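You operate a simulated robot arm through the tools that you are given. There is no shell and no other tool. Be economical: measure what you need, move in short steps, check, and stop when the job is done.

You are at the controls of a simulated two-armed robot. One attempt, no reset.

## Task
Pick up the black roller from the top of the packing bench with one hand, pass it to the other hand and put it on the top of the parts bench.
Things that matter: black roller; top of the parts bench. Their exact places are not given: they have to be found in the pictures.

It is judged by the outcome, as a careful person would: the job done as asked, and still so three seconds after it is handed in. It fails if anything else is knocked over, pushed out of place, dropped, spilled or broken.

## Robot
Two 7-joint arms with two-finger parallel grippers on one trunk, on a base that drives. Base frame: it is fixed to the floor where the robot stands at the start and does not move with it; the origin is under the middle of the robot, x ahead of it, y to its left, z up; the surface under the hand at the start is at about z = 760. Units: mm, rad, N and s.
The left shoulder is at the start at [124, 171, 1162], the right one opposite. With the tool pointing down near the work surface each hand reaches from about 100 to 900 mm from the robot's upright axis, wherever it stands, measured 20 degrees to its own side. Places, roughly: top of the parts bench [700, 2100, 900]. Payload 4.4 kg a hand.
Tool frame (each hand has its own): the origin (TCP) lies between the finger pads and is the grasp point; the fingertips stand 23 mm ahead of it; z points along the fingers, y is the line along which they close. Largest opening 94 mm; finger width 38, thickness 10; the body of the gripper, 54 by 96 mm, starts 39 mm behind the TCP.
Orientation is told as [roll, pitch, yaw] about the base's x, y, z axes, in that order, counted from this pose: with the fingers straight down and closing along the base's y, the tool's x points along the base's -x, its y along +y and its z along -z.

## Interface
- The arms move only by the tool play_rows. It takes "left_series", "right_series" or both (then of equal length, played together; a hand with none holds still); each is a list of rows, each a list of 6 numbers: the shift along the tool's x, y, z in mm, then the turn, a rotation vector about the tool's x, y, z in rad. In form: [[x, y, z, wx, wy, wz], ...]. A call has 1 to 10 rows; each row is the pose to reach, as a shift and turn from the pose commanded when the call began, along the tool's axes at that moment. "left_grip" and "right_grip" are, for a hand that has rows, the closure in counts, from 0 (fully open) to 255 (shut), set as the call begins (left out, the last holds). Rows are played at 5 a second. More than 50 mm and 0.15 rad between two rows, or a gripper value outside its range, and nothing of the call is played. Where a pose cannot be reached the arm comes as near as it can. A force on the tool above 40 N (or 10 N above the force at the start of the call, whichever is more), or a blocked arm, ends the call early, and 0.2 s more pass. Each finger travels about 72 mm/s and halts on what it meets, pressing with about 42 N; the grip force reading is that of the motor and also rises with nothing between the fingers. The clock runs only during rows and for 0.2 s after the last one: add rows that repeat a pose to give the fingers time. The reply holds the time, the measured pose of the TCP, the force on the tool along the base axes, the opening and the grip force, in the units named above and with some noise, with the torque about the TCP (base axes, N m) and any sound that the robot's microphone picked up.
- Cameras (640 x 400 px; columns grow to the right, rows downward): "scene" is now at [236.6, -18.6, 1300.5]; the picture's right is [-0.38, -0.93, 0.00], its down [-0.57, 0.23, -0.79] and it looks along [0.73, -0.30, -0.62] (base axes); focal length 281 px, centre (320, 200). "left" rides on the left gripper at [86, -16, -74] in its tool frame; the picture's right is [0.18, 0.98, 0.00], its down [-0.58, 0.11, -0.81] and it looks along [-0.79, 0.15, 0.59] (tool axes); focal length 243 px, centre (320, 200). "right" rides on the right gripper at [86, 16, -75] in its tool frame; the picture's right is [-0.18, 0.98, 0.00], its down [-0.58, -0.11, -0.81] and it looks along [-0.79, -0.15, 0.59] (tool axes); focal length 243 px, centre (320, 200).
- get_image(camera): a new picture of that camera. No time passes.
- raise_lower(by): slides the trunk up (or, below 0, down) by that many mm; the arms and the scene camera ride with it, the base frame stays. It gives what a move gives, with no picture.
- steer(legs): drives the robot by 1 to 6 legs, each [ahead, left, turn to the left] in mm, mm and rad, along the robot's own axes; the way and the turn of a leg run together, so that a leg with both is an arc; at most 1500 mm and 3.142 rad a leg. The arms and the cameras ride along, it lands a little off, and it stops where it bumps. It gives what a move gives.
- head_to(pan, tilt): turns the head with the scene camera to pan (to the left, within 1.396 rad either way) and tilt (down, from -0.506 to 1.204), counted from straight ahead of the robot. It gives what a move gives.
- measure_at(camera, pixels): for up to 12 pixels [column, row] of the newest picture of that camera ("zoom" is the newest enlarged one), the place [x, y, z] in the base frame of the surface seen there, good to about 2 mm, but the place of the scene camera against the robot may be out by one fixed shift of up to 18 mm in any direction. No time passes.
- inspect(camera, box): a new picture of the part [left, top, right, bottom] of that camera's present view, enlarged. No time passes.
- job_done(): hands the job in; it is judged then, once.

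Keep the steps short. Do not move on a guess: measure, check each grasp and each placing, and mend mistakes. In all there are 80 turns and 62 pictures (those below and enlarged ones count). Leave the grippers open and the arms clear of the work at the hand-in unless told otherwise, and finish with a single line.

The tools are called as a command line: name --argument value ..., lists and objects as JSON in quotes. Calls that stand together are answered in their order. play_rows: Moves the arms, as the interface text tells. Its arguments: {"type":"object","properties":{"left_series":{"type":"array"},"left_grip":{"type":"number"},"right_series":{"type":"array"},"right_grip":{"type":"number"}},"required":[]} The other tools are called the same way: raise_lower (by) slides the trunk up or down; steer (legs) drives the base; head_to (pan, tilt) turns the head that bears the scene camera; get_image (camera) takes a picture; measure_at (camera, pixels) gives the place of the surface under pixels of a picture; inspect (camera, box) takes an enlarged picture of a part of a camera's view; job_done () hands the job in.

At the start:

```text
t: 0.0
left_eef_pos: [627.6, 23.5, 1091.4]
left_ee_rot: [0.001, 0.002, -0.001]
left_contact_force: [-0.6, -0.8, 0.0]
left_ft_torque: [0.02, 0.0, 0.0]
left_finger_gap: 93.9
left_finger_force: 0.0
right_eef_pos: [405.3, -448.5, 1043.9]
right_ee_rot: [0.0, 0.001, 0.001]
right_contact_force: [-0.1, -0.6, 0.7]
right_ft_torque: [0.02, -0.01, 0.01]
right_finger_gap: 94.2
right_finger_force: 0.1
trunk travel left (down, up): [-175.0, 213.0]
robot x, y, heading: [3.6, -0.2, -0.001]
head pan, tilt: [-0.387, 0.663]
```

scene: 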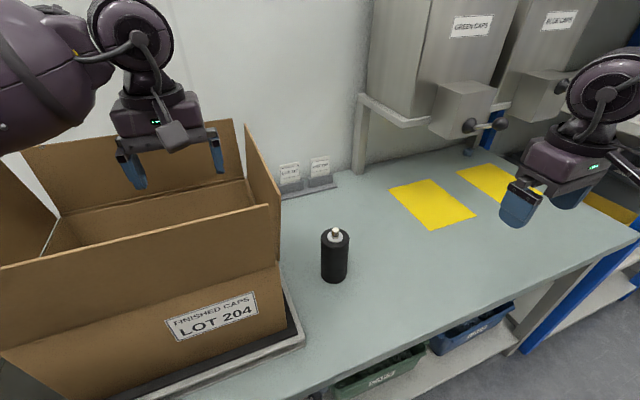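
right: 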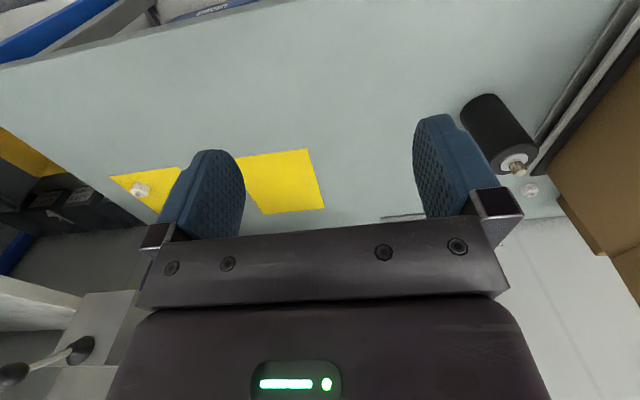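
left: 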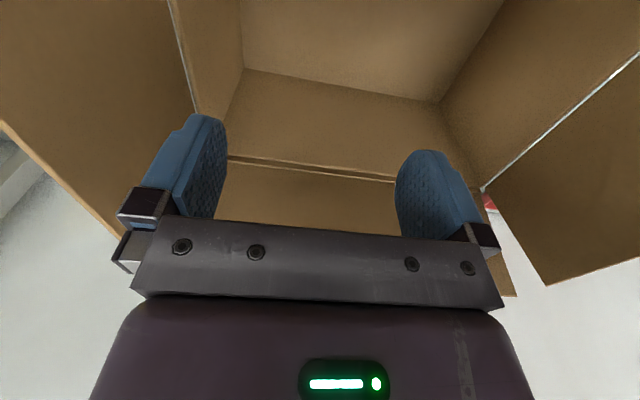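

The black roller stands upright on the bench near scene (335,255), between the carton and the yellow mats. I'll measure its top, its body and the bench around it.

inspect --camera "scene" --box '[270, 190, 400, 310]'

measure_at --camera "scene" --pixels '[[335, 230], [335, 242], [334, 260], [334, 276], [335, 290], [360, 260], [300, 250], [270, 240], [281, 275], [295, 320], [322, 260], [347, 260]]'

measure_at --camera "right" --pixels '[[490, 120], [515, 160], [519, 168], [470, 105], [520, 135], [440, 60]]'

```text
3.33 times, centred on (335, 250) of scene
```

zoom: 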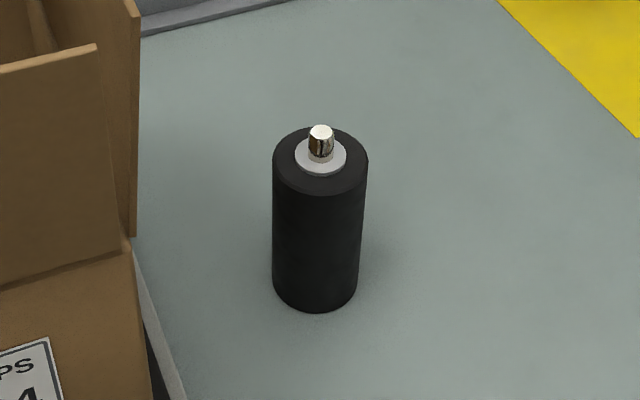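

```text
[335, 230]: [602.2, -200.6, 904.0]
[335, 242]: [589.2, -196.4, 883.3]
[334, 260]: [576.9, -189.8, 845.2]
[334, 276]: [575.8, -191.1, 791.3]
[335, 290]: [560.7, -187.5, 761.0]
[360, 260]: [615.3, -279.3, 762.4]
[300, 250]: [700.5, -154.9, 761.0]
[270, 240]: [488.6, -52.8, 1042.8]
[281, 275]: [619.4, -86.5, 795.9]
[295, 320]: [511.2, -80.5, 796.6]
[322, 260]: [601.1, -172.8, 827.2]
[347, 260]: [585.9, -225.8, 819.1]
```

```text
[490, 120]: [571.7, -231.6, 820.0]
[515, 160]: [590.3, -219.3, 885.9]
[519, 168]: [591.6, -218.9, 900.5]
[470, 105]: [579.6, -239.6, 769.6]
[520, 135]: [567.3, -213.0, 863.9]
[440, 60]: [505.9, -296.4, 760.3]
```

The two cameras disagree by about 15 mm, so I'll trust the right-hand one: the axis is near (592,-216), the body runs from z 761 to 885 and the pin tops out at 902. Before planning, I'll look left toward the parts bench.

head_to --pan 1.3 --tilt 0.45

get_image --camera "scene"

```text
t: 1.7
left_eef_pos: [627.2, 22.1, 1091.1]
left_ee_rot: [0.001, 0.002, 0.001]
left_contact_force: [-0.2, 0.7, -0.1]
left_ft_torque: [0.01, 0.02, -0.01]
left_finger_gap: 93.9
left_finger_force: 0.1
right_eef_pos: [405.7, -449.9, 1045.5]
right_ee_rot: [0.0, 0.002, 0.0]
right_contact_force: [0.5, 0.5, 0.3]
right_ft_torque: [0.01, 0.02, 0.0]
right_finger_gap: 94.1
right_finger_force: 0.0
trunk travel left (down, up): [-175.0, 213.0]
robot x, y, heading: [-0.9, -1.1, -0.002]
head pan, tilt: [1.3, 0.45]
```

```text
57 pictures are left
```

scene: 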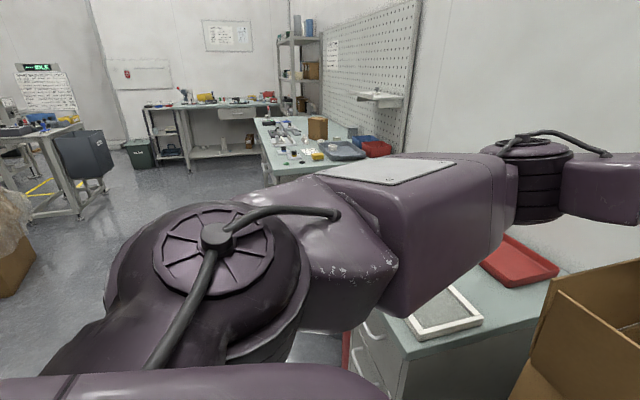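

The parts bench shows beyond my left arm, around (310,140), with things on it. I'll enlarge it and measure.

inspect --camera "scene" --box '[230, 80, 430, 205]'

measure_at --camera "scene" --pixels '[[258, 120], [272, 165], [300, 117], [310, 168], [345, 150], [275, 185], [400, 320], [370, 305], [340, 340], [420, 350], [230, 180], [390, 100]]'

```text
3.20 times, centred on (330, 142) of scene
```

zoom: 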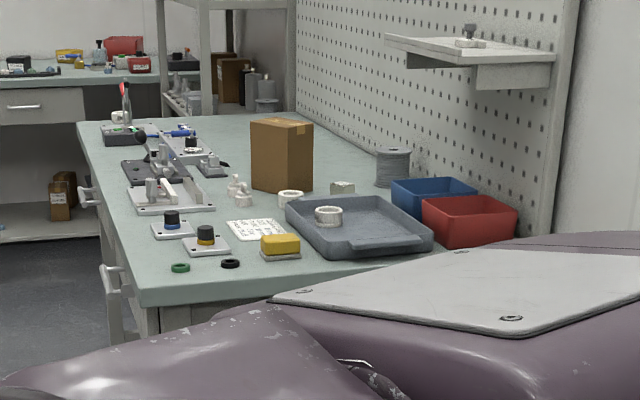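

```text
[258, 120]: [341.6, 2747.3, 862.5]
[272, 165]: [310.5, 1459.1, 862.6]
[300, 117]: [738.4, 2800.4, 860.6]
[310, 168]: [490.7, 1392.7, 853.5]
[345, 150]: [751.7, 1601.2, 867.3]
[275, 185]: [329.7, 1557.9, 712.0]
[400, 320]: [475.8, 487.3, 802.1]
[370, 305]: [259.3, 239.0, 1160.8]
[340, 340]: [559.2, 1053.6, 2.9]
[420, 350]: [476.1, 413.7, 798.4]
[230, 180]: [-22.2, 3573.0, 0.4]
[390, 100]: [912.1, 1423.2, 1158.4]
```

The parts bench top is at z≈860, spanning about x 310–950 and y from about 1390 up. Now the pick: I'll bring the right hand over the roller at its present height and yaw it about 90°, so the fingers close along base x and leave the left side free for the handover.

play_rows --right_series '[[-18.7, 23.3, 0, 0, 0, -0.149], [-37.3, 46.7, 0, 0, 0, -0.298], [-56, 70, 0, 0, 0, -0.447], [-74.6, 93.4, 0, 0, 0, -0.596], [-93.3, 116.7, 0, 0, 0, -0.745], [-112, 140, 0, 0, 0, -0.894], [-130.6, 163.4, 0, 0, 0, -1.043], [-149.3, 186.7, 0, 0, 0, -1.192], [-168, 210, 0, 0, 0, -1.341], [-186.5, 233.5, 0, 0, 0, -1.49]]' --right_grip 0

head_to --pan -0.387 --tilt 0.663

get_image --camera "right"

get_image --camera "scene"

```text
t: 3.9
left_eef_pos: [626.5, 25.3, 1092.7]
left_ee_rot: [-0.001, -0.003, -0.001]
left_contact_force: [-1.3, 0.3, 1.1]
left_ft_torque: [-0.07, -0.05, -0.01]
left_finger_gap: 94.2
left_finger_force: 0.1
right_eef_pos: [456.5, -129.9, 1035.9]
right_ee_rot: [-0.012, -0.017, 1.48]
right_contact_force: [-1.1, 0.1, -1.1]
right_ft_torque: [-0.01, -0.08, -0.01]
right_finger_gap: 93.8
right_finger_force: 0.1
right hand out of reach, approached as far as the arm can: row 6, 7, 8, 9, 10
trunk travel left (down, up): [-175.0, 213.0]
robot x, y, heading: [2.3, -3.0, 0.001]
head pan, tilt: [1.3, 0.45]
```

```text
t: 5.7
left_eef_pos: [626.9, 23.5, 1090.8]
left_ee_rot: [0.0, 0.0, -0.001]
left_contact_force: [-0.3, 0.3, 0.4]
left_ft_torque: [-0.01, -0.03, 0.02]
left_finger_gap: 94.2
left_finger_force: 0.1
right_eef_pos: [460.6, -132.4, 1034.1]
right_ee_rot: [-0.009, -0.021, 1.474]
right_contact_force: [0.0, 0.4, 0.4]
right_ft_torque: [0.03, 0.03, 0.0]
right_finger_gap: 94.0
right_finger_force: 0.0
trunk travel left (down, up): [-175.0, 213.0]
robot x, y, heading: [-3.2, 0.4, 0.002]
head pan, tilt: [-0.387, 0.663]
```

```text
55 pictures are left
```

right: 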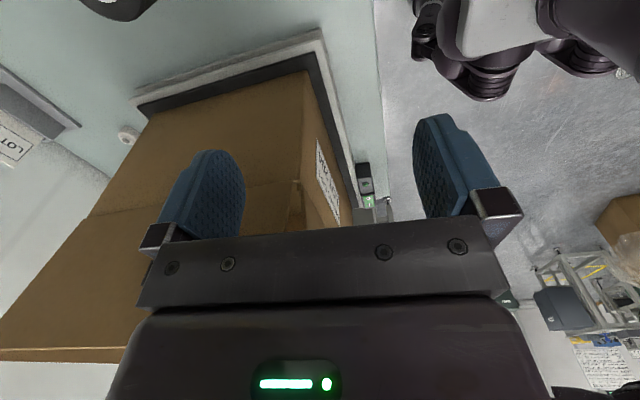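

```text
54 pictures are left
```

scene: 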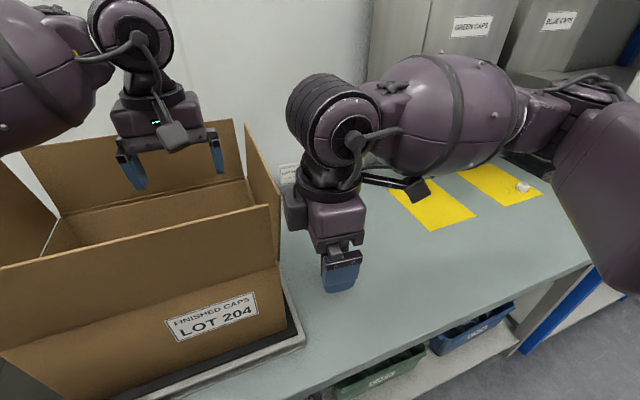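

The arm couldn't reach with that yaw and stopped at (460,-132). I'll unwind the yaw and pick with yaw 0 instead; the handover also works with the left hand pointing forward and inward. First, half the unwinding while moving right, away from the carton.

play_rows --right_series '[[23, 0, 0, 0, 0, 0.149], [46, 0, 0, 0, 0, 0.298], [69, 0, 0, 0, 0, 0.447], [92, 0, 0, 0, 0, 0.596], [115, 0, 0, 0, 0, 0.745]]'

```text
t: 6.8
left_eef_pos: [627.6, 22.9, 1090.9]
left_ee_rot: [0.002, 0.001, 0.0]
left_contact_force: [-0.3, -0.2, -0.1]
left_ft_torque: [0.04, 0.0, 0.02]
left_finger_gap: 93.9
left_finger_force: 0.0
right_eef_pos: [454.0, -249.4, 1035.6]
right_ee_rot: [0.001, 0.001, 0.744]
right_contact_force: [0.4, 0.1, -0.1]
right_ft_torque: [0.02, -0.01, 0.02]
right_finger_gap: 94.0
right_finger_force: 0.0
trunk travel left (down, up): [-175.0, 213.0]
robot x, y, heading: [1.9, 1.6, -0.003]
head pan, tilt: [-0.387, 0.663]
```

That worked: now at (454,-249) with yaw 0.744. I'll unwind the rest in place and look at the roller through the right camera.

play_rows --right_series '[[0, 0, 0, 0, 0, 0.149], [0, 0, 0, 0, 0, 0.298], [0, 0, 0, 0, 0, 0.447], [0, 0, 0, 0, 0, 0.596], [0, 0, 0, 0, 0, 0.744]]'

get_image --camera "right"

```text
t: 8.1
left_eef_pos: [626.6, 23.7, 1091.5]
left_ee_rot: [-0.001, 0.0, -0.001]
left_contact_force: [-0.3, 0.2, -1.2]
left_ft_torque: [0.02, 0.01, 0.0]
left_finger_gap: 94.3
left_finger_force: 0.0
right_eef_pos: [452.7, -248.9, 1033.8]
right_ee_rot: [-0.001, 0.0, -0.001]
right_contact_force: [-0.1, 0.6, -0.3]
right_ft_torque: [-0.03, -0.02, 0.0]
right_finger_gap: 94.1
right_finger_force: 0.0
trunk travel left (down, up): [-175.0, 213.0]
robot x, y, heading: [-1.0, -1.5, -0.003]
head pan, tilt: [-0.387, 0.663]
```

```text
53 pictures are left
```

right: 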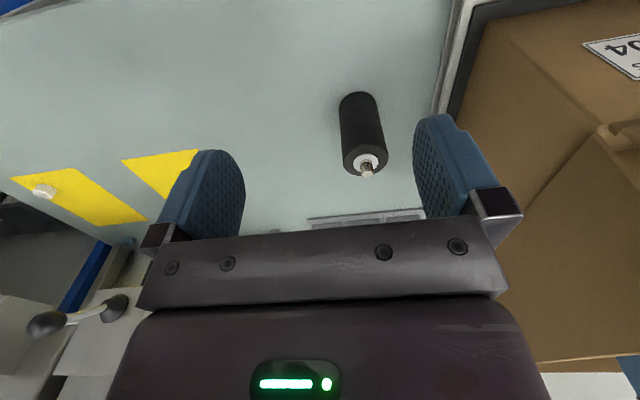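

The roller is plainly in view at (362,140). I'll measure its top and sides.

measure_at --camera "right" --pixels '[[367, 172], [364, 155], [380, 150], [350, 160], [362, 130], [342, 130], [382, 130], [360, 97], [348, 110], [375, 110], [430, 120], [500, 80]]'

inspect --camera "right" --box '[310, 80, 410, 190]'

```text
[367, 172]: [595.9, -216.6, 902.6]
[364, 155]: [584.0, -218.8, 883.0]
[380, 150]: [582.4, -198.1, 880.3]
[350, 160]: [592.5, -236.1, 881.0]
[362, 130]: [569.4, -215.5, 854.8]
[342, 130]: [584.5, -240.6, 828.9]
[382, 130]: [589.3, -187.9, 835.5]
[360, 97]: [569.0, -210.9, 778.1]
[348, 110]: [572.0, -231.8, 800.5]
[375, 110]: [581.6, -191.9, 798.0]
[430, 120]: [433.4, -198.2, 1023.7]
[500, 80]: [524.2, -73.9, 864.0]
```

```text
3.64 times, centred on (360, 135) of right
```

zoom: 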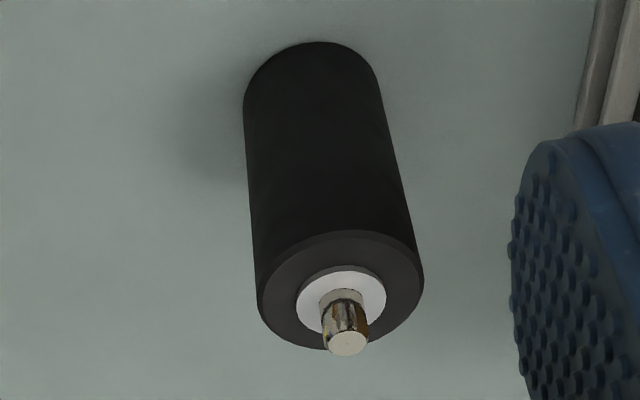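

The axis is at (596,-215), diameter about 54. I'll move over it at the present height: 143 ahead, 34 left.

play_rows --right_series '[[-36, 8.5, 0, 0, 0, 0], [-72, 17, 0, 0, 0, 0], [-108, 25.5, 0, 0, 0, 0], [-143.5, 34, 0, 0, 0, 0], [-143.5, 34, 0, 0, 0, 0]]' --right_grip 0

get_image --camera "right"

get_image --camera "scene"

```text
t: 9.2
left_eef_pos: [628.1, 21.7, 1091.9]
left_ee_rot: [0.0, 0.0, -0.002]
left_contact_force: [-0.1, 0.7, -0.8]
left_ft_torque: [-0.02, -0.02, 0.0]
left_finger_gap: 93.9
left_finger_force: 0.1
right_eef_pos: [595.0, -216.3, 1032.5]
right_ee_rot: [-0.002, 0.0, 0.002]
right_contact_force: [0.0, -0.4, 0.0]
right_ft_torque: [0.03, 0.02, -0.02]
right_finger_gap: 94.0
right_finger_force: 0.2
trunk travel left (down, up): [-175.0, 213.0]
robot x, y, heading: [-3.8, 0.1, -0.001]
head pan, tilt: [-0.387, 0.663]
```

```text
51 pictures are left
```

right: 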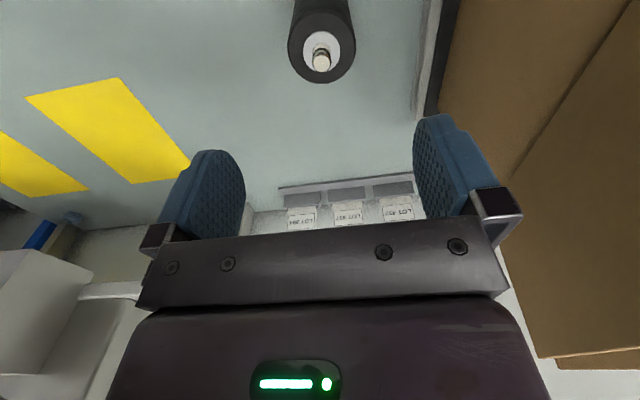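

```text
50 pictures are left
```

scene: 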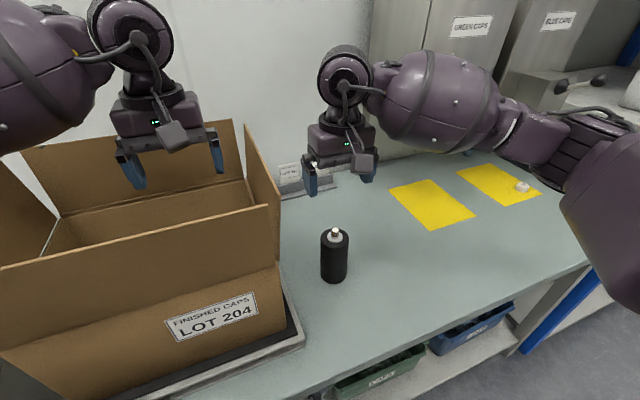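

The roller sits below the hand. I'll check the pin again, and the gap to the carton side (y+).

measure_at --camera "right" --pixels '[[321, 62], [300, 65], [345, 60], [480, 100], [550, 330], [530, 220], [620, 20], [420, 70]]'

```text
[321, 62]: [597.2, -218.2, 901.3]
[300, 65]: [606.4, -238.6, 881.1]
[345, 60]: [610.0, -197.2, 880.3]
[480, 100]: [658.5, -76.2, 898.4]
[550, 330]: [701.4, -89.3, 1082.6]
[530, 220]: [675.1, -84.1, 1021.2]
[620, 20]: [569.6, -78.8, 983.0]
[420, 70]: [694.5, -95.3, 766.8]
```

The carton side is at y≈-80 and my outer finger at -158, so there's room. I'll descend 164 to TCP z≈868; the gripper body then stops about 5 mm above the pin.

play_rows --right_series '[[-1, -1, 30, 0, 0, 0], [-1, -1, 60, 0, 0, 0], [-1, -1, 90, 0, 0, 0], [-1, -1, 120, 0, 0, 0], [-1, -1, 142, 0, 0, 0], [-1, -1, 154, 0, 0, 0], [-1, -1, 163, 0, 0, 0], [-1, -1, 163, 0, 0, 0]]'

inspect --camera "scene" --box '[270, 170, 420, 300]'

```text
t: 11.1
left_eef_pos: [626.2, 21.8, 1091.1]
left_ee_rot: [0.001, 0.0, 0.0]
left_contact_force: [0.4, -0.3, -0.7]
left_ft_torque: [0.0, 0.04, 0.0]
left_finger_gap: 93.9
left_finger_force: 0.1
right_eef_pos: [596.1, -215.8, 869.7]
right_ee_rot: [0.0, 0.002, 0.001]
right_contact_force: [-0.6, -0.4, 0.6]
right_ft_torque: [-0.01, 0.02, 0.02]
right_finger_gap: 94.1
right_finger_force: 0.0
trunk travel left (down, up): [-175.0, 213.0]
robot x, y, heading: [-1.3, 0.6, -0.001]
head pan, tilt: [-0.387, 0.663]
```

```text
3.08 times, centred on (345, 235) of scene
```

zoom: 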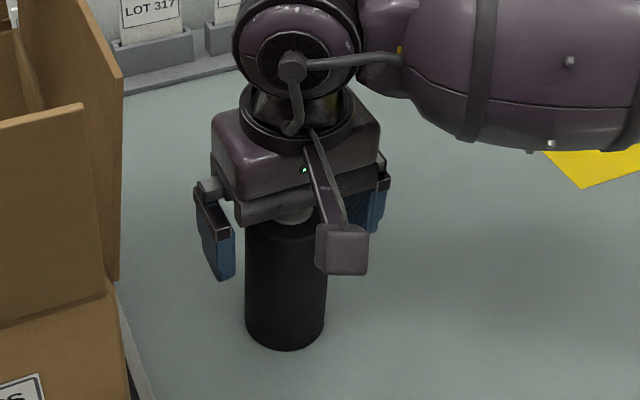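

The fingers straddle the roller's top. Closing now.

play_rows --right_series '[[0, 0, 0, 0, 0, 0], [0, 0, 0, 0, 0, 0], [0, 0, 0, 0, 0, 0], [0, 0, 0, 0, 0, 0], [0, 0, 0, 0, 0, 0]]' --right_grip 255

```text
t: 12.2
left_eef_pos: [627.5, 22.9, 1089.8]
left_ee_rot: [-0.001, 0.001, 0.0]
left_contact_force: [0.3, -0.7, -0.2]
left_ft_torque: [-0.02, -0.03, 0.04]
left_finger_gap: 93.9
left_finger_force: 0.0
right_eef_pos: [596.3, -217.5, 867.1]
right_ee_rot: [-0.001, 0.001, 0.003]
right_contact_force: [1.0, -0.6, 0.0]
right_ft_torque: [0.03, 0.01, 0.01]
right_finger_gap: 59.6
right_finger_force: 41.7
trunk travel left (down, up): [-175.0, 213.0]
robot x, y, heading: [-3.7, 3.8, 0.004]
head pan, tilt: [-0.387, 0.663]
```

It grips at 59.6 mm with 41.7 N. Lifting 230 mm straight up.

play_rows --right_series '[[0, 0, -10, 0, 0, 0], [0, 0, -30, 0, 0, 0], [0, 0, -60, 0, 0, 0], [0, 0, -90, 0, 0, 0], [0, 0, -120, 0, 0, 0], [0, 0, -150, 0, 0, 0], [0, 0, -180, 0, 0, 0], [0, 0, -210, 0, 0, 0], [0, 0, -230, 0, 0, 0]]'

get_image --camera "scene"

```text
t: 14.2
left_eef_pos: [626.9, 23.4, 1090.3]
left_ee_rot: [0.001, -0.001, 0.002]
left_contact_force: [0.3, 0.1, 0.4]
left_ft_torque: [0.03, 0.02, 0.0]
left_finger_gap: 94.1
left_finger_force: 0.1
right_eef_pos: [597.9, -216.5, 1102.1]
right_ee_rot: [-0.001, 0.003, 0.002]
right_contact_force: [-0.2, 0.5, -3.4]
right_ft_torque: [-0.02, 0.03, 0.0]
right_finger_gap: 59.2
right_finger_force: 42.2
trunk travel left (down, up): [-175.0, 213.0]
robot x, y, heading: [3.2, -0.9, -0.001]
head pan, tilt: [-0.387, 0.663]
```

```text
48 pictures are left
```

scene: 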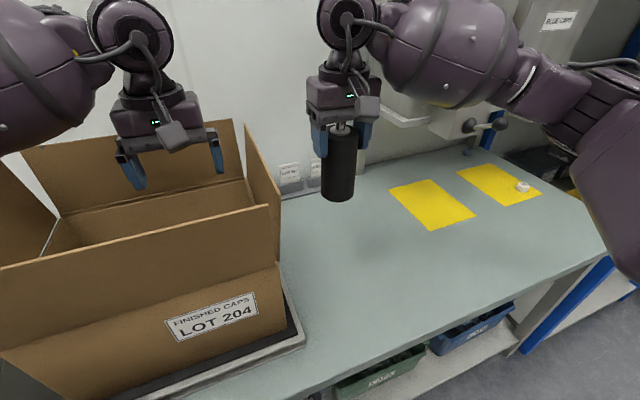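

The roller is off the bench (about 0.35 kg). The left fingers may be below the carton's flap tops, so I'll raise the trunk 130 mm before backing away.

raise_lower --by 130

head_to --pan 0.0 --tilt 0.75

get_image --camera "scene"

get_image --camera "left"

```text
t: 15.8
left_eef_pos: [628.4, 23.3, 1219.7]
left_ee_rot: [0.001, 0.003, 0.001]
left_contact_force: [0.0, -0.3, 0.1]
left_ft_torque: [0.0, -0.01, 0.0]
left_finger_gap: 93.9
left_finger_force: 0.0
right_eef_pos: [599.1, -215.7, 1229.6]
right_ee_rot: [0.001, 0.003, 0.001]
right_contact_force: [0.4, -0.5, -3.9]
right_ft_torque: [0.02, 0.02, 0.03]
right_finger_gap: 59.2
right_finger_force: 42.2
trunk travel left (down, up): [-305.0, 83.0]
robot x, y, heading: [-3.3, -3.9, -0.0]
head pan, tilt: [-0.387, 0.663]
```

```text
t: 16.7
left_eef_pos: [627.7, 23.6, 1220.6]
left_ee_rot: [0.0, 0.0, -0.002]
left_contact_force: [0.1, 0.0, 0.7]
left_ft_torque: [0.0, 0.05, 0.0]
left_finger_gap: 94.1
left_finger_force: 0.1
right_eef_pos: [597.5, -214.3, 1230.7]
right_ee_rot: [0.001, 0.002, 0.002]
right_contact_force: [0.6, 0.2, -2.8]
right_ft_torque: [-0.01, 0.05, 0.0]
right_finger_gap: 59.2
right_finger_force: 41.7
trunk travel left (down, up): [-305.0, 83.0]
robot x, y, heading: [-0.3, -2.4, -0.002]
head pan, tilt: [0.0, 0.75]
```

```text
47 pictures are left
```

scene: 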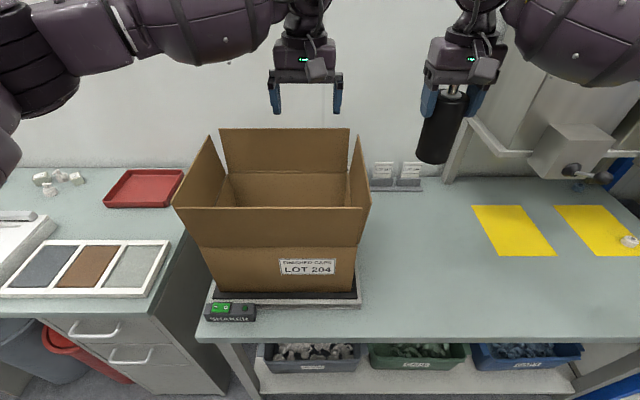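

```text
46 pictures are left
```

left: 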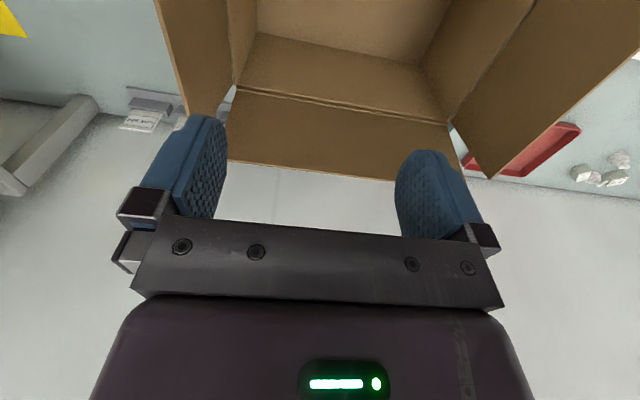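

Both hands are clear of the carton. Before backing up I'll check what's on the floor to the left and behind.

head_to --pan 1.396 --tilt 0.5

get_image --camera "scene"

measure_at --camera "scene" --pixels '[[15, 250], [30, 270], [60, 230], [120, 205], [150, 180], [200, 200], [100, 130], [15, 200], [300, 180], [60, 180], [30, 330], [110, 280]]'

```text
t: 18.2
left_eef_pos: [628.9, 22.5, 1221.5]
left_ee_rot: [0.001, 0.0, 0.0]
left_contact_force: [-0.3, 0.1, -0.8]
left_ft_torque: [0.0, 0.01, 0.03]
left_finger_gap: 93.7
left_finger_force: 0.0
right_eef_pos: [597.2, -216.4, 1230.5]
right_ee_rot: [0.001, 0.002, 0.001]
right_contact_force: [-0.5, -0.3, -4.0]
right_ft_torque: [0.02, 0.02, 0.0]
right_finger_gap: 59.3
right_finger_force: 42.5
trunk travel left (down, up): [-305.0, 83.0]
robot x, y, heading: [0.6, -0.0, 0.006]
head pan, tilt: [1.396, 0.499]
```

```text
45 pictures are left
```

scene: 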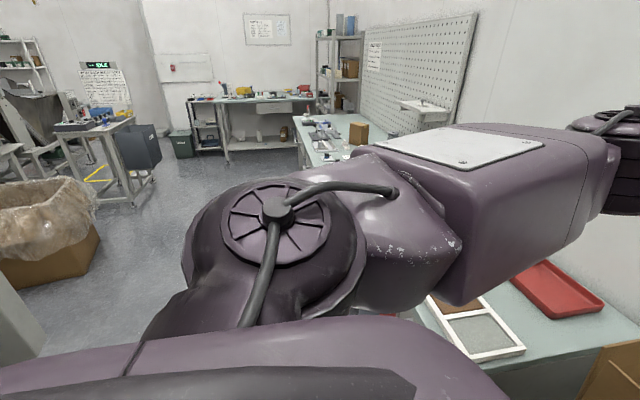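

```text
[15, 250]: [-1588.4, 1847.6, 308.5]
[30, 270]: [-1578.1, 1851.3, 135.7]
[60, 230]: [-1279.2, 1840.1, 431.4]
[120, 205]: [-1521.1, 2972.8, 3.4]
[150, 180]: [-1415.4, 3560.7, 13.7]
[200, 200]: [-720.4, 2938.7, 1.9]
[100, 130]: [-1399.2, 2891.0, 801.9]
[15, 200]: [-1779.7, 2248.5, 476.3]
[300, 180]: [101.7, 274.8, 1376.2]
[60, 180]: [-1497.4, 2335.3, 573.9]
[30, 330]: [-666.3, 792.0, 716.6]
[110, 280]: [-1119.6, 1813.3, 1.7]
```

Something grey stands behind-left at about (30,330). I'll measure its outline before I choose a path.

measure_at --camera "scene" --pixels '[[4, 275], [15, 300], [25, 315], [38, 340], [20, 345], [5, 340], [60, 340], [100, 345], [50, 320], [170, 240], [330, 175], [300, 150]]'

inspect --camera "scene" --box '[0, 220, 160, 360]'

```text
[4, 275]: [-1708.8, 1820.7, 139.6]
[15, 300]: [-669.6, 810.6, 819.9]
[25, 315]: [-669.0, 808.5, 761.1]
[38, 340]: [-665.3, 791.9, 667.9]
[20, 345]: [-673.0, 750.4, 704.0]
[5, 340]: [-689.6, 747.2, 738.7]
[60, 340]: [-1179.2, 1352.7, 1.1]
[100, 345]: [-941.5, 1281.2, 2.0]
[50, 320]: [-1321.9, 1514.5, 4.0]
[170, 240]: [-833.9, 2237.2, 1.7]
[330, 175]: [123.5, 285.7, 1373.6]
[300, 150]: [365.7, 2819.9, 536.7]
```

```text
2.86 times, centred on (80, 290) of scene
```

zoom: 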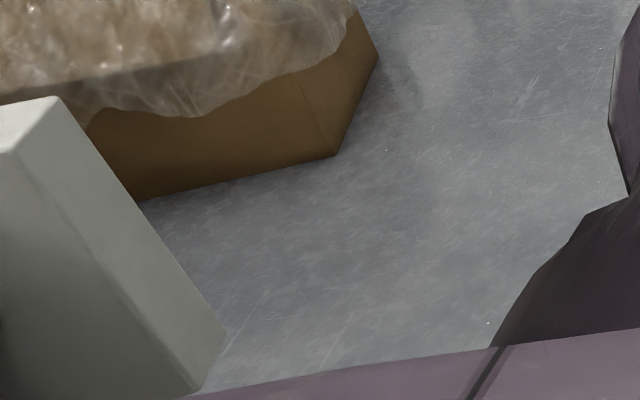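

It's a grey post with its near corner at x≈-650. Backing 130 mm keeps well clear of it. After that I'll test whether the left hand can yaw +90°: the pose I want (fingers horizontal pointing right, camera on top) depends on it.

steer --legs '[[-130, 0, 0]]'

play_rows --left_series '[[0, 6, 0, 0, 0, -0.149], [0, 12, 0, 0, 0, -0.298], [0, 18, 0, 0, 0, -0.447], [0, 24, 0, 0, 0, -0.596], [0, 30, 0, 0, 0, -0.745], [0, 36, 0, 0, 0, -0.894], [0, 42, 0, 0, 0, -1.043], [0, 48, 0, 0, 0, -1.192], [0, 54, 0, 0, 0, -1.341], [0, 60, 0, 0, 0, -1.49]]'

```text
t: 19.5
left_eef_pos: [496.9, 23.9, 1221.9]
left_ee_rot: [-0.001, 0.0, -0.001]
left_contact_force: [0.0, 0.1, 0.0]
left_ft_torque: [0.01, -0.05, -0.01]
left_finger_gap: 93.9
left_finger_force: 0.0
right_eef_pos: [465.9, -214.7, 1230.9]
right_ee_rot: [0.0, -0.002, 0.001]
right_contact_force: [-0.3, -0.5, -2.8]
right_ft_torque: [-0.01, -0.02, -0.01]
right_finger_gap: 59.2
right_finger_force: 41.8
trunk travel left (down, up): [-305.0, 83.0]
robot x, y, heading: [-127.6, -0.0, -0.004]
head pan, tilt: [1.396, 0.499]
```

```text
t: 21.7
left_eef_pos: [496.8, 84.1, 1219.7]
left_ee_rot: [-0.001, 0.0, 1.492]
left_contact_force: [0.1, 0.1, 0.0]
left_ft_torque: [0.02, 0.03, -0.01]
left_finger_gap: 94.1
left_finger_force: 0.0
right_eef_pos: [466.1, -215.1, 1230.6]
right_ee_rot: [0.001, 0.0, 0.001]
right_contact_force: [0.7, 0.0, -3.6]
right_ft_torque: [-0.02, 0.03, 0.01]
right_finger_gap: 59.3
right_finger_force: 42.3
trunk travel left (down, up): [-305.0, 83.0]
robot x, y, heading: [-132.9, -2.3, -0.004]
head pan, tilt: [1.396, 0.499]
```

The left hand yawed to 1.49 without trouble. Next I'll tilt its fingers from straight down to horizontal pointing right (turn about tool y), moving it left a little.

play_rows --left_series '[[-5, 0, 0, 0, 0.149, 0], [-10, 0, 0, 0, 0.298, 0], [-15, 0, 0, 0, 0.447, 0], [-20, 0, 0, 0, 0.596, 0], [-25, 0, 0, 0, 0.745, 0], [-30, 0, 0, 0, 0.894, 0], [-35, 0, 0, 0, 1.043, 0], [-40, 0, 0, 0, 1.192, 0], [-45, 0, 0, 0, 1.341, 0], [-50, 0, 0, 0, 1.49, 0]]'

head_to --pan 0.0 --tilt 0.5

get_image --camera "scene"

get_image --camera "left"

```text
t: 23.9
left_eef_pos: [501.5, 133.7, 1220.7]
left_ee_rot: [0.001, 1.493, 1.49]
left_contact_force: [1.2, -0.2, 0.2]
left_ft_torque: [0.01, 0.04, 0.01]
left_finger_gap: 93.8
left_finger_force: 0.1
right_eef_pos: [467.0, -215.3, 1230.0]
right_ee_rot: [-0.001, 0.002, 0.002]
right_contact_force: [-0.9, -0.8, -3.2]
right_ft_torque: [0.01, 0.03, -0.03]
right_finger_gap: 59.1
right_finger_force: 41.6
trunk travel left (down, up): [-305.0, 83.0]
robot x, y, heading: [-128.5, 0.6, 0.001]
head pan, tilt: [1.396, 0.499]
```

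```text
t: 25.4
left_eef_pos: [500.7, 133.0, 1221.6]
left_ee_rot: [0.001, 1.488, 1.49]
left_contact_force: [0.6, 1.2, 0.3]
left_ft_torque: [0.05, -0.02, -0.05]
left_finger_gap: 94.3
left_finger_force: 0.1
right_eef_pos: [466.9, -216.2, 1230.4]
right_ee_rot: [0.0, 0.001, 0.001]
right_contact_force: [0.9, -0.4, -3.5]
right_ft_torque: [0.01, -0.01, 0.01]
right_finger_gap: 59.2
right_finger_force: 41.9
trunk travel left (down, up): [-305.0, 83.0]
robot x, y, heading: [-131.3, -0.3, -0.001]
head pan, tilt: [0.0, 0.499]
```

```text
43 pictures are left
```

scene: 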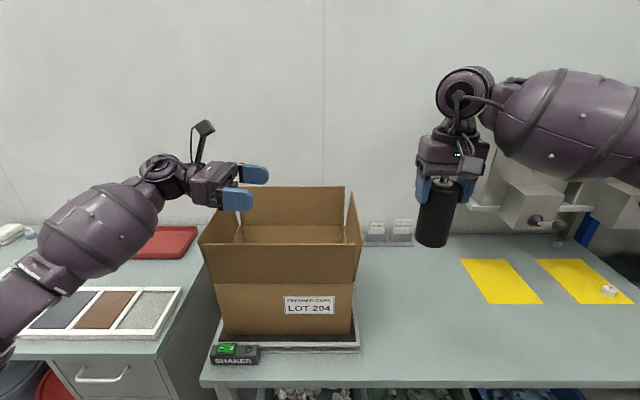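

```text
42 pictures are left
```

left: 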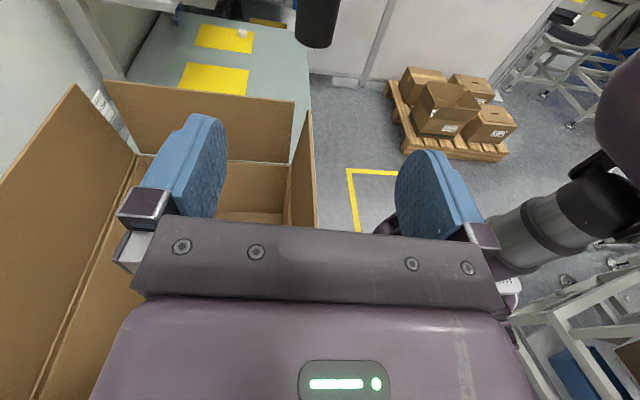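

Fingers are horizontal and the camera is on top. To give the left camera more room beside the right gripper, I'll turn the left hand another 0.745 rad about the vertical, so it points forward-right at about 45°.

play_rows --left_series '[[0, 0, 0, 0.1486, 0, -0.012], [0, 0, 0, 0.297, 0, -0.024], [0, 0, 0, 0.4458, 0, -0.036], [0, 0, 0, 0.594, 0, -0.048], [0, 0, 0, 0.743, 0, -0.06]]'

get_image --camera "scene"

```text
t: 26.6
left_eef_pos: [499.5, 132.8, 1221.3]
left_ee_rot: [0.004, 1.489, 2.239]
left_contact_force: [0.2, 0.3, -0.1]
left_ft_torque: [0.02, 0.02, 0.0]
left_finger_gap: 94.3
left_finger_force: 0.0
right_eef_pos: [465.7, -215.7, 1231.0]
right_ee_rot: [0.0, 0.0, 0.001]
right_contact_force: [-0.5, -0.3, -3.7]
right_ft_torque: [0.04, 0.02, -0.01]
right_finger_gap: 59.3
right_finger_force: 42.1
trunk travel left (down, up): [-305.0, 83.0]
robot x, y, heading: [-133.5, 0.7, 0.002]
head pan, tilt: [0.0, 0.499]
```

```text
41 pictures are left
```

scene: 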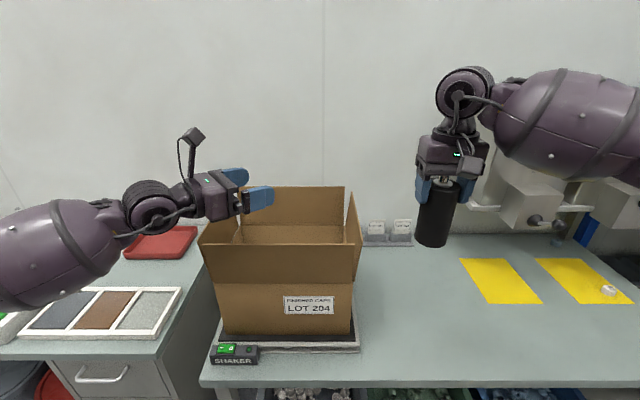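

The left hand's pose is good. I'll raise the trunk 50 and back up 80 more for clearance above the carton, then bring the hands together.

raise_lower --by 50

steer --legs '[[-80, 0, 0]]'

play_rows --right_series '[[0, 25, 0, 0, 0, 0], [0, 50, 0, 0, 0, 0], [0, 75, 0, 0, 0, 0], [0, 100, 0, 0, 0, 0], [0, 100, 0, 0, 0, 0]]'

```text
t: 27.6
left_eef_pos: [502.3, 133.1, 1269.7]
left_ee_rot: [0.001, 1.49, 2.235]
left_contact_force: [0.2, -0.5, -0.5]
left_ft_torque: [-0.01, -0.02, -0.03]
left_finger_gap: 93.9
left_finger_force: 0.0
right_eef_pos: [467.5, -214.6, 1279.7]
right_ee_rot: [0.002, 0.002, 0.003]
right_contact_force: [0.2, 0.0, -3.8]
right_ft_torque: [0.0, 0.0, 0.0]
right_finger_gap: 59.1
right_finger_force: 42.3
trunk travel left (down, up): [-355.0, 33.0]
robot x, y, heading: [-132.5, -0.1, 0.001]
head pan, tilt: [0.0, 0.499]
```

```text
t: 28.6
left_eef_pos: [418.7, 133.2, 1271.5]
left_ee_rot: [-0.006, 1.49, 2.229]
left_contact_force: [-0.8, -0.3, 0.1]
left_ft_torque: [0.0, -0.02, -0.01]
left_finger_gap: 93.6
left_finger_force: 0.0
right_eef_pos: [383.7, -214.9, 1280.6]
right_ee_rot: [0.0, -0.001, 0.003]
right_contact_force: [-0.5, -0.2, -2.0]
right_ft_torque: [0.0, 0.01, 0.0]
right_finger_gap: 59.2
right_finger_force: 41.7
trunk travel left (down, up): [-355.0, 33.0]
robot x, y, heading: [-212.0, -1.1, 0.002]
head pan, tilt: [0.0, 0.499]
```

```text
t: 29.8
left_eef_pos: [418.6, 133.0, 1271.2]
left_ee_rot: [-0.003, 1.492, 2.232]
left_contact_force: [0.3, -0.6, 0.0]
left_ft_torque: [0.0, 0.03, -0.03]
left_finger_gap: 93.6
left_finger_force: 0.0
right_eef_pos: [384.7, -113.2, 1281.9]
right_ee_rot: [0.002, 0.001, 0.003]
right_contact_force: [-0.7, -0.5, -3.2]
right_ft_torque: [-0.01, 0.01, 0.02]
right_finger_gap: 59.3
right_finger_force: 41.7
trunk travel left (down, up): [-355.0, 33.0]
robot x, y, heading: [-210.8, -2.0, 0.001]
head pan, tilt: [0.0, 0.499]
```

Next, move the left hand to a pre-grasp spot about 118 mm short of the roller along its pointing line, aimed low at z≈1211.

play_rows --left_series '[[-11.1, 36, 12, 0, 0, 0], [-22.2, 72, 24, 0, 0, 0], [-33.3, 108, 36, 0, 0, 0], [-44.4, 144, 48, 0, 0, 0], [-55.4, 179, 60.5, 0, 0, 0], [-55.4, 179, 60.5, 0, 0, 0]]' --left_grip 0

get_image --camera "left"

get_image --camera "scene"

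```text
t: 31.2
left_eef_pos: [311.7, -21.4, 1212.2]
left_ee_rot: [0.002, 1.49, 2.238]
left_contact_force: [0.1, 0.5, -0.8]
left_ft_torque: [-0.03, -0.01, -0.01]
left_finger_gap: 93.9
left_finger_force: 0.0
right_eef_pos: [384.7, -112.4, 1282.0]
right_ee_rot: [0.0, 0.003, 0.002]
right_contact_force: [0.4, -1.0, -3.2]
right_ft_torque: [0.02, 0.02, 0.01]
right_finger_gap: 59.2
right_finger_force: 41.8
trunk travel left (down, up): [-355.0, 33.0]
robot x, y, heading: [-214.7, 0.4, 0.008]
head pan, tilt: [0.0, 0.499]
```

```text
40 pictures are left
```

left: 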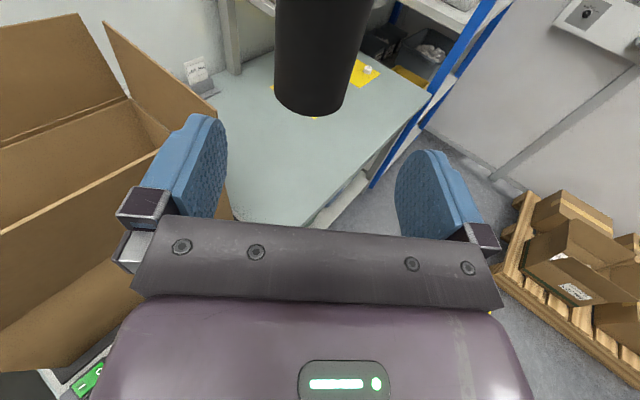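

```text
39 pictures are left
```

scene: 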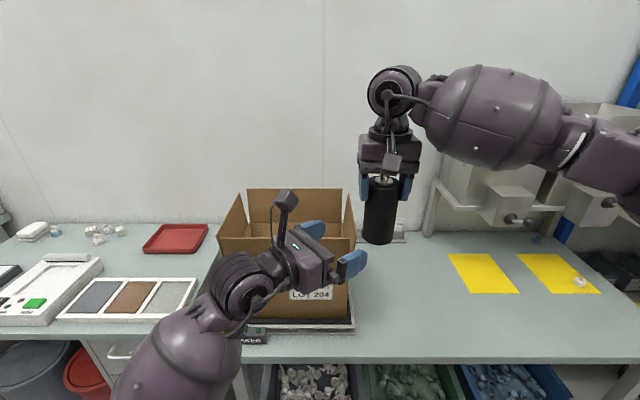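

The left camera sees the roller's lower end at about (312,100), close to centre between the fingers. I'll measure it.

measure_at --camera "left" --pixels '[[314, 80], [312, 105], [280, 70], [350, 70], [310, 112], [285, 95], [340, 95], [318, 40], [275, 30], [366, 30]]'

```text
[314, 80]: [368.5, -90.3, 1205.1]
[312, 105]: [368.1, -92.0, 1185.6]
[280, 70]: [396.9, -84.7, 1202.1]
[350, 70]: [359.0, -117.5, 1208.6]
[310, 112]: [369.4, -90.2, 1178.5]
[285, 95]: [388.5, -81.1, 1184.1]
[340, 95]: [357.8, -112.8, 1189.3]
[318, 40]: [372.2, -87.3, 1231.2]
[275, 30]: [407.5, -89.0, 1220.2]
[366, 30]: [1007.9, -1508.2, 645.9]
```

The roller axis is at (385,-112), 116 mm ahead and 1.5 mm off centre. I'll advance 75 first, holding the height, and check the room between the hands.

play_rows --left_series '[[1.6, -1, 20, 0, 0, 0], [3.2, -1.5, 40, 0, 0, 0], [4.8, -1.5, 60, 0, 0, 0], [6, -1.5, 75, 0, 0, 0]]'

inspect --camera "scene" --box '[230, 120, 450, 300]'

get_image --camera "right"

get_image --camera "left"

```text
t: 32.2
left_eef_pos: [360.6, -79.9, 1210.3]
left_ee_rot: [-0.006, 1.489, 2.231]
left_contact_force: [-0.5, 0.1, 0.2]
left_ft_torque: [-0.02, 0.0, -0.01]
left_finger_gap: 94.1
left_finger_force: 0.0
right_eef_pos: [384.2, -113.3, 1282.5]
right_ee_rot: [0.002, 0.003, 0.001]
right_contact_force: [0.6, -0.5, -3.5]
right_ft_torque: [0.0, -0.01, -0.02]
right_finger_gap: 59.2
right_finger_force: 42.0
trunk travel left (down, up): [-355.0, 33.0]
robot x, y, heading: [-214.1, -2.5, 0.002]
head pan, tilt: [0.0, 0.499]
```

```text
2.22 times, centred on (340, 210) of scene
```

zoom: 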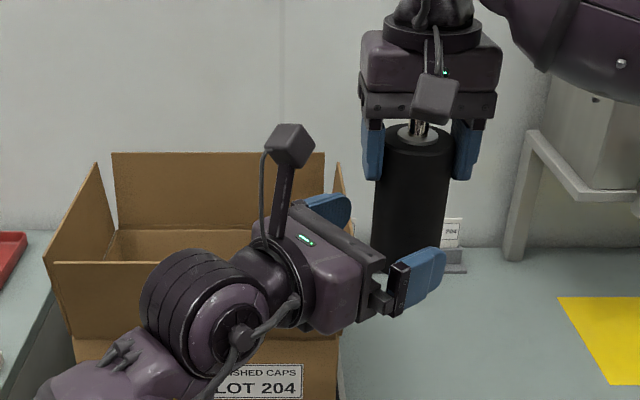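

```text
37 pictures are left
```

right: 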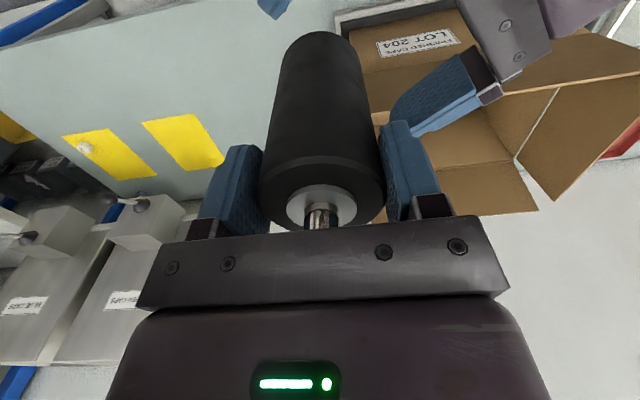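

```text
36 pictures are left
```

left: 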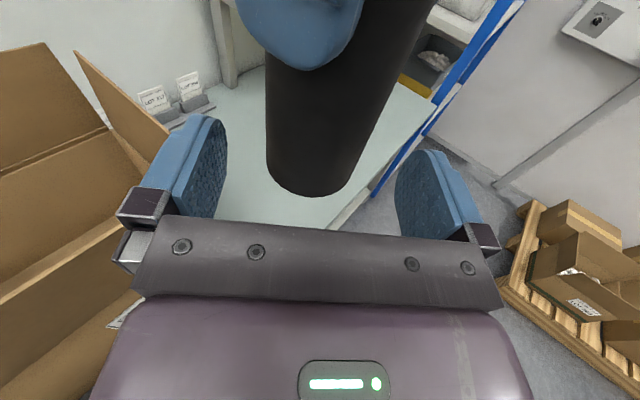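

There's room, and the left camera stays clear of the right gripper. Advancing the last 33 mm.

play_rows --left_series '[[1, 0.5, 12, 0, 0, 0], [2, 1, 24, 0, 0, 0], [2.7, 1, 33, 0, 0, 0], [2.7, 1, 33, 0, 0, 0]]'

inspect --camera "scene" --box '[230, 120, 450, 300]'

get_image --camera "left"

```text
t: 33.2
left_eef_pos: [380.6, -106.1, 1209.8]
left_ee_rot: [0.003, 1.49, 2.24]
left_contact_force: [0.4, -0.1, 1.0]
left_ft_torque: [-0.02, 0.01, 0.03]
left_finger_gap: 94.1
left_finger_force: 0.1
right_eef_pos: [384.6, -113.7, 1282.8]
right_ee_rot: [0.001, 0.002, 0.001]
right_contact_force: [-0.1, 0.1, -2.8]
right_ft_torque: [0.02, 0.0, -0.03]
right_finger_gap: 59.0
right_finger_force: 42.1
trunk travel left (down, up): [-355.0, 33.0]
robot x, y, heading: [-211.3, -0.9, 0.006]
head pan, tilt: [0.0, 0.499]
```

```text
2.22 times, centred on (340, 210) of scene
```

zoom: 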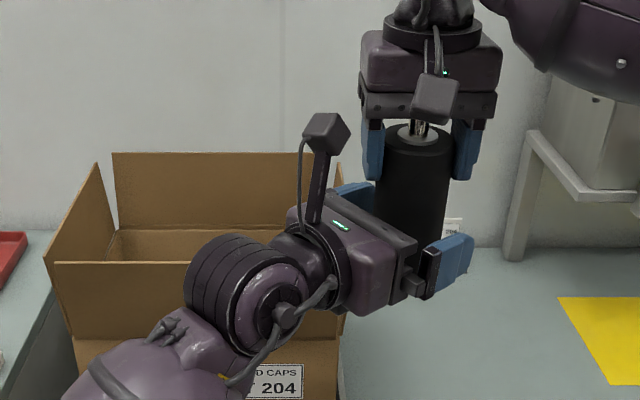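

```text
34 pictures are left
```

left: 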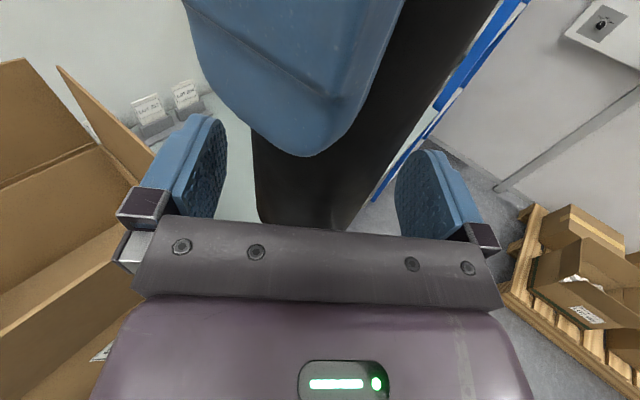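

The roller is between the left fingers. Closing the left hand while the right holds.

play_rows --left_series '[[0, 0, 0, 0, 0, 0], [0, 0, 0, 0, 0, 0], [0, 0, 0, 0, 0, 0], [0, 0, 0, 0, 0, 0], [0, 0, 0, 0, 0, 0]]' --left_grip 255

```text
t: 34.4
left_eef_pos: [380.2, -105.3, 1210.0]
left_ee_rot: [0.022, 1.492, 2.261]
left_contact_force: [25.0, 6.5, 1.5]
left_ft_torque: [-0.73, 1.47, 0.39]
left_finger_gap: 58.6
left_finger_force: 42.0
right_eef_pos: [384.9, -113.5, 1280.0]
right_ee_rot: [-0.003, 0.002, 0.003]
right_contact_force: [-24.9, -6.9, -4.3]
right_ft_torque: [0.29, 0.31, -0.15]
right_finger_gap: 59.2
right_finger_force: 42.1
trunk travel left (down, up): [-355.0, 33.0]
robot x, y, heading: [-216.1, -3.8, 0.001]
head pan, tilt: [0.0, 0.499]
```

Both hands hold it, but they push on each other with about 25 N. I'll ease the left hand 1.5 mm along that push to relax it before I release.

play_rows --left_series '[[0, -0.8, 0.3, 0, 0, 0], [0, -1.5, 0.6, 0, 0, 0], [0, -1.5, 0.6, 0, 0, 0]]'

```text
t: 35.2
left_eef_pos: [381.4, -105.7, 1211.0]
left_ee_rot: [0.001, 1.489, 2.239]
left_contact_force: [20.5, 10.3, 0.4]
left_ft_torque: [-1.0, 1.11, 0.52]
left_finger_gap: 59.0
left_finger_force: 42.8
right_eef_pos: [384.1, -113.1, 1280.7]
right_ee_rot: [0.0, 0.004, 0.002]
right_contact_force: [-20.4, -9.8, -2.0]
right_ft_torque: [0.32, 0.37, -0.3]
right_finger_gap: 59.1
right_finger_force: 42.2
trunk travel left (down, up): [-355.0, 33.0]
robot x, y, heading: [-211.8, -2.1, -0.003]
head pan, tilt: [0.0, 0.499]
```

The load fell to 23 N. I'll continue easing the same way.

play_rows --left_series '[[0, -1.5, 0, 0, 0, 0], [0, -3, 0, 0, 0, 0], [0, -4, 0, 0, 0, 0], [0, -4, 0, 0, 0, 0]]'

```text
t: 36.2
left_eef_pos: [382.4, -105.3, 1210.4]
left_ee_rot: [-0.008, 1.49, 2.222]
left_contact_force: [-8.7, 0.3, -0.4]
left_ft_torque: [-0.31, -0.43, 0.34]
left_finger_gap: 58.6
left_finger_force: 42.3
right_eef_pos: [385.5, -113.1, 1282.3]
right_ee_rot: [0.001, -0.001, 0.002]
right_contact_force: [9.2, -0.8, -2.0]
right_ft_torque: [0.28, -0.21, -0.45]
right_finger_gap: 59.2
right_finger_force: 42.0
trunk travel left (down, up): [-355.0, 33.0]
robot x, y, heading: [-214.1, -1.2, -0.001]
head pan, tilt: [0.0, 0.499]
```

The load is down to 9 N, with both grips at 42 N. Opening the right hand most of the way.

play_rows --right_series '[[0, 0, 0, 0, 0, 0], [0, 0, 0, 0, 0, 0], [0, 0, 0, 0, 0, 0]]' --right_grip 40

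```text
t: 37.0
left_eef_pos: [384.0, -103.2, 1210.5]
left_ee_rot: [-0.001, 1.491, 2.238]
left_contact_force: [-0.3, 0.8, 0.2]
left_ft_torque: [0.08, 0.07, 0.03]
left_finger_gap: 58.9
left_finger_force: 42.1
right_eef_pos: [384.9, -112.7, 1281.5]
right_ee_rot: [0.0, 0.003, 0.003]
right_contact_force: [-0.2, -0.6, 0.1]
right_ft_torque: [-0.02, 0.0, 0.01]
right_finger_gap: 79.0
right_finger_force: 0.1
trunk travel left (down, up): [-355.0, 33.0]
robot x, y, heading: [-214.2, 1.3, 0.002]
head pan, tilt: [0.0, 0.499]
```

The right hand is open, but the left reads no weight. I'll look before moving anything.

inspect --camera "scene" --box '[230, 120, 450, 300]'

get_image --camera "right"

```text
2.22 times, centred on (340, 210) of scene
```

zoom: 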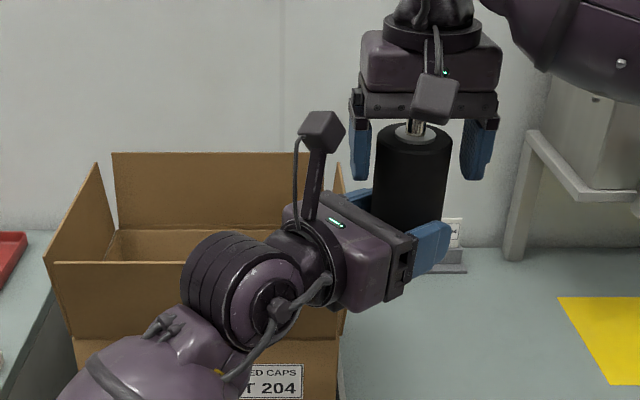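

```text
32 pictures are left
```

right: 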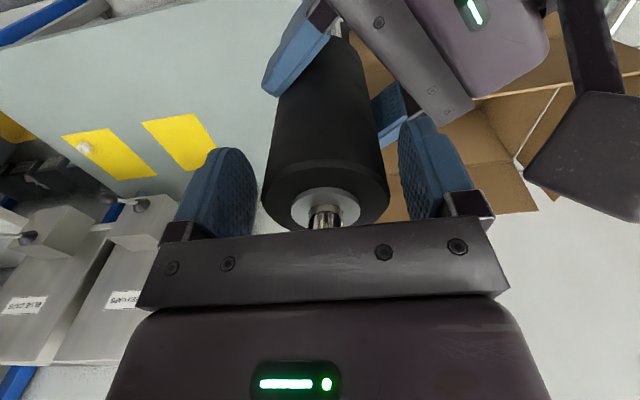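

The left hand holds the roller clear of the right fingers. I'll lift the right hand straight up 90 mm and then move it away to the right.

play_rows --right_series '[[0, 0, -15, 0, 0, 0], [0, 0, -35, 0, 0, 0], [0, 0, -60, 0, 0, 0], [0, 0, -90, 0, 0, 0], [0, -40, -90, 0, 0, 0], [0, -85, -90, 0, 0, 0], [0, -130, -90, 0, 0, 0], [0, -170, -90, 0, 0, 0]]'

get_image --camera "scene"

```text
t: 38.8
left_eef_pos: [382.9, -104.6, 1209.0]
left_ee_rot: [-0.005, 1.487, 2.231]
left_contact_force: [-0.5, -0.1, -0.3]
left_ft_torque: [0.04, 0.03, 0.03]
left_finger_gap: 58.7
left_finger_force: 42.4
right_eef_pos: [382.1, -285.8, 1367.7]
right_ee_rot: [0.0, 0.001, 0.003]
right_contact_force: [-0.1, -0.3, 0.1]
right_ft_torque: [0.0, -0.01, 0.07]
right_finger_gap: 79.0
right_finger_force: 0.2
trunk travel left (down, up): [-355.0, 33.0]
robot x, y, heading: [-212.4, 0.8, 0.004]
head pan, tilt: [0.0, 0.499]
```

```text
31 pictures are left
```

scene: 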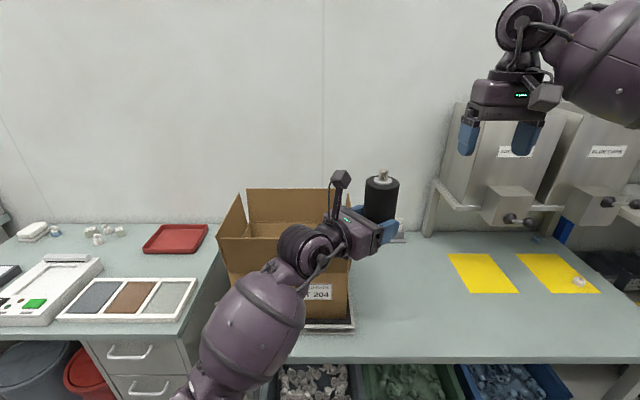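

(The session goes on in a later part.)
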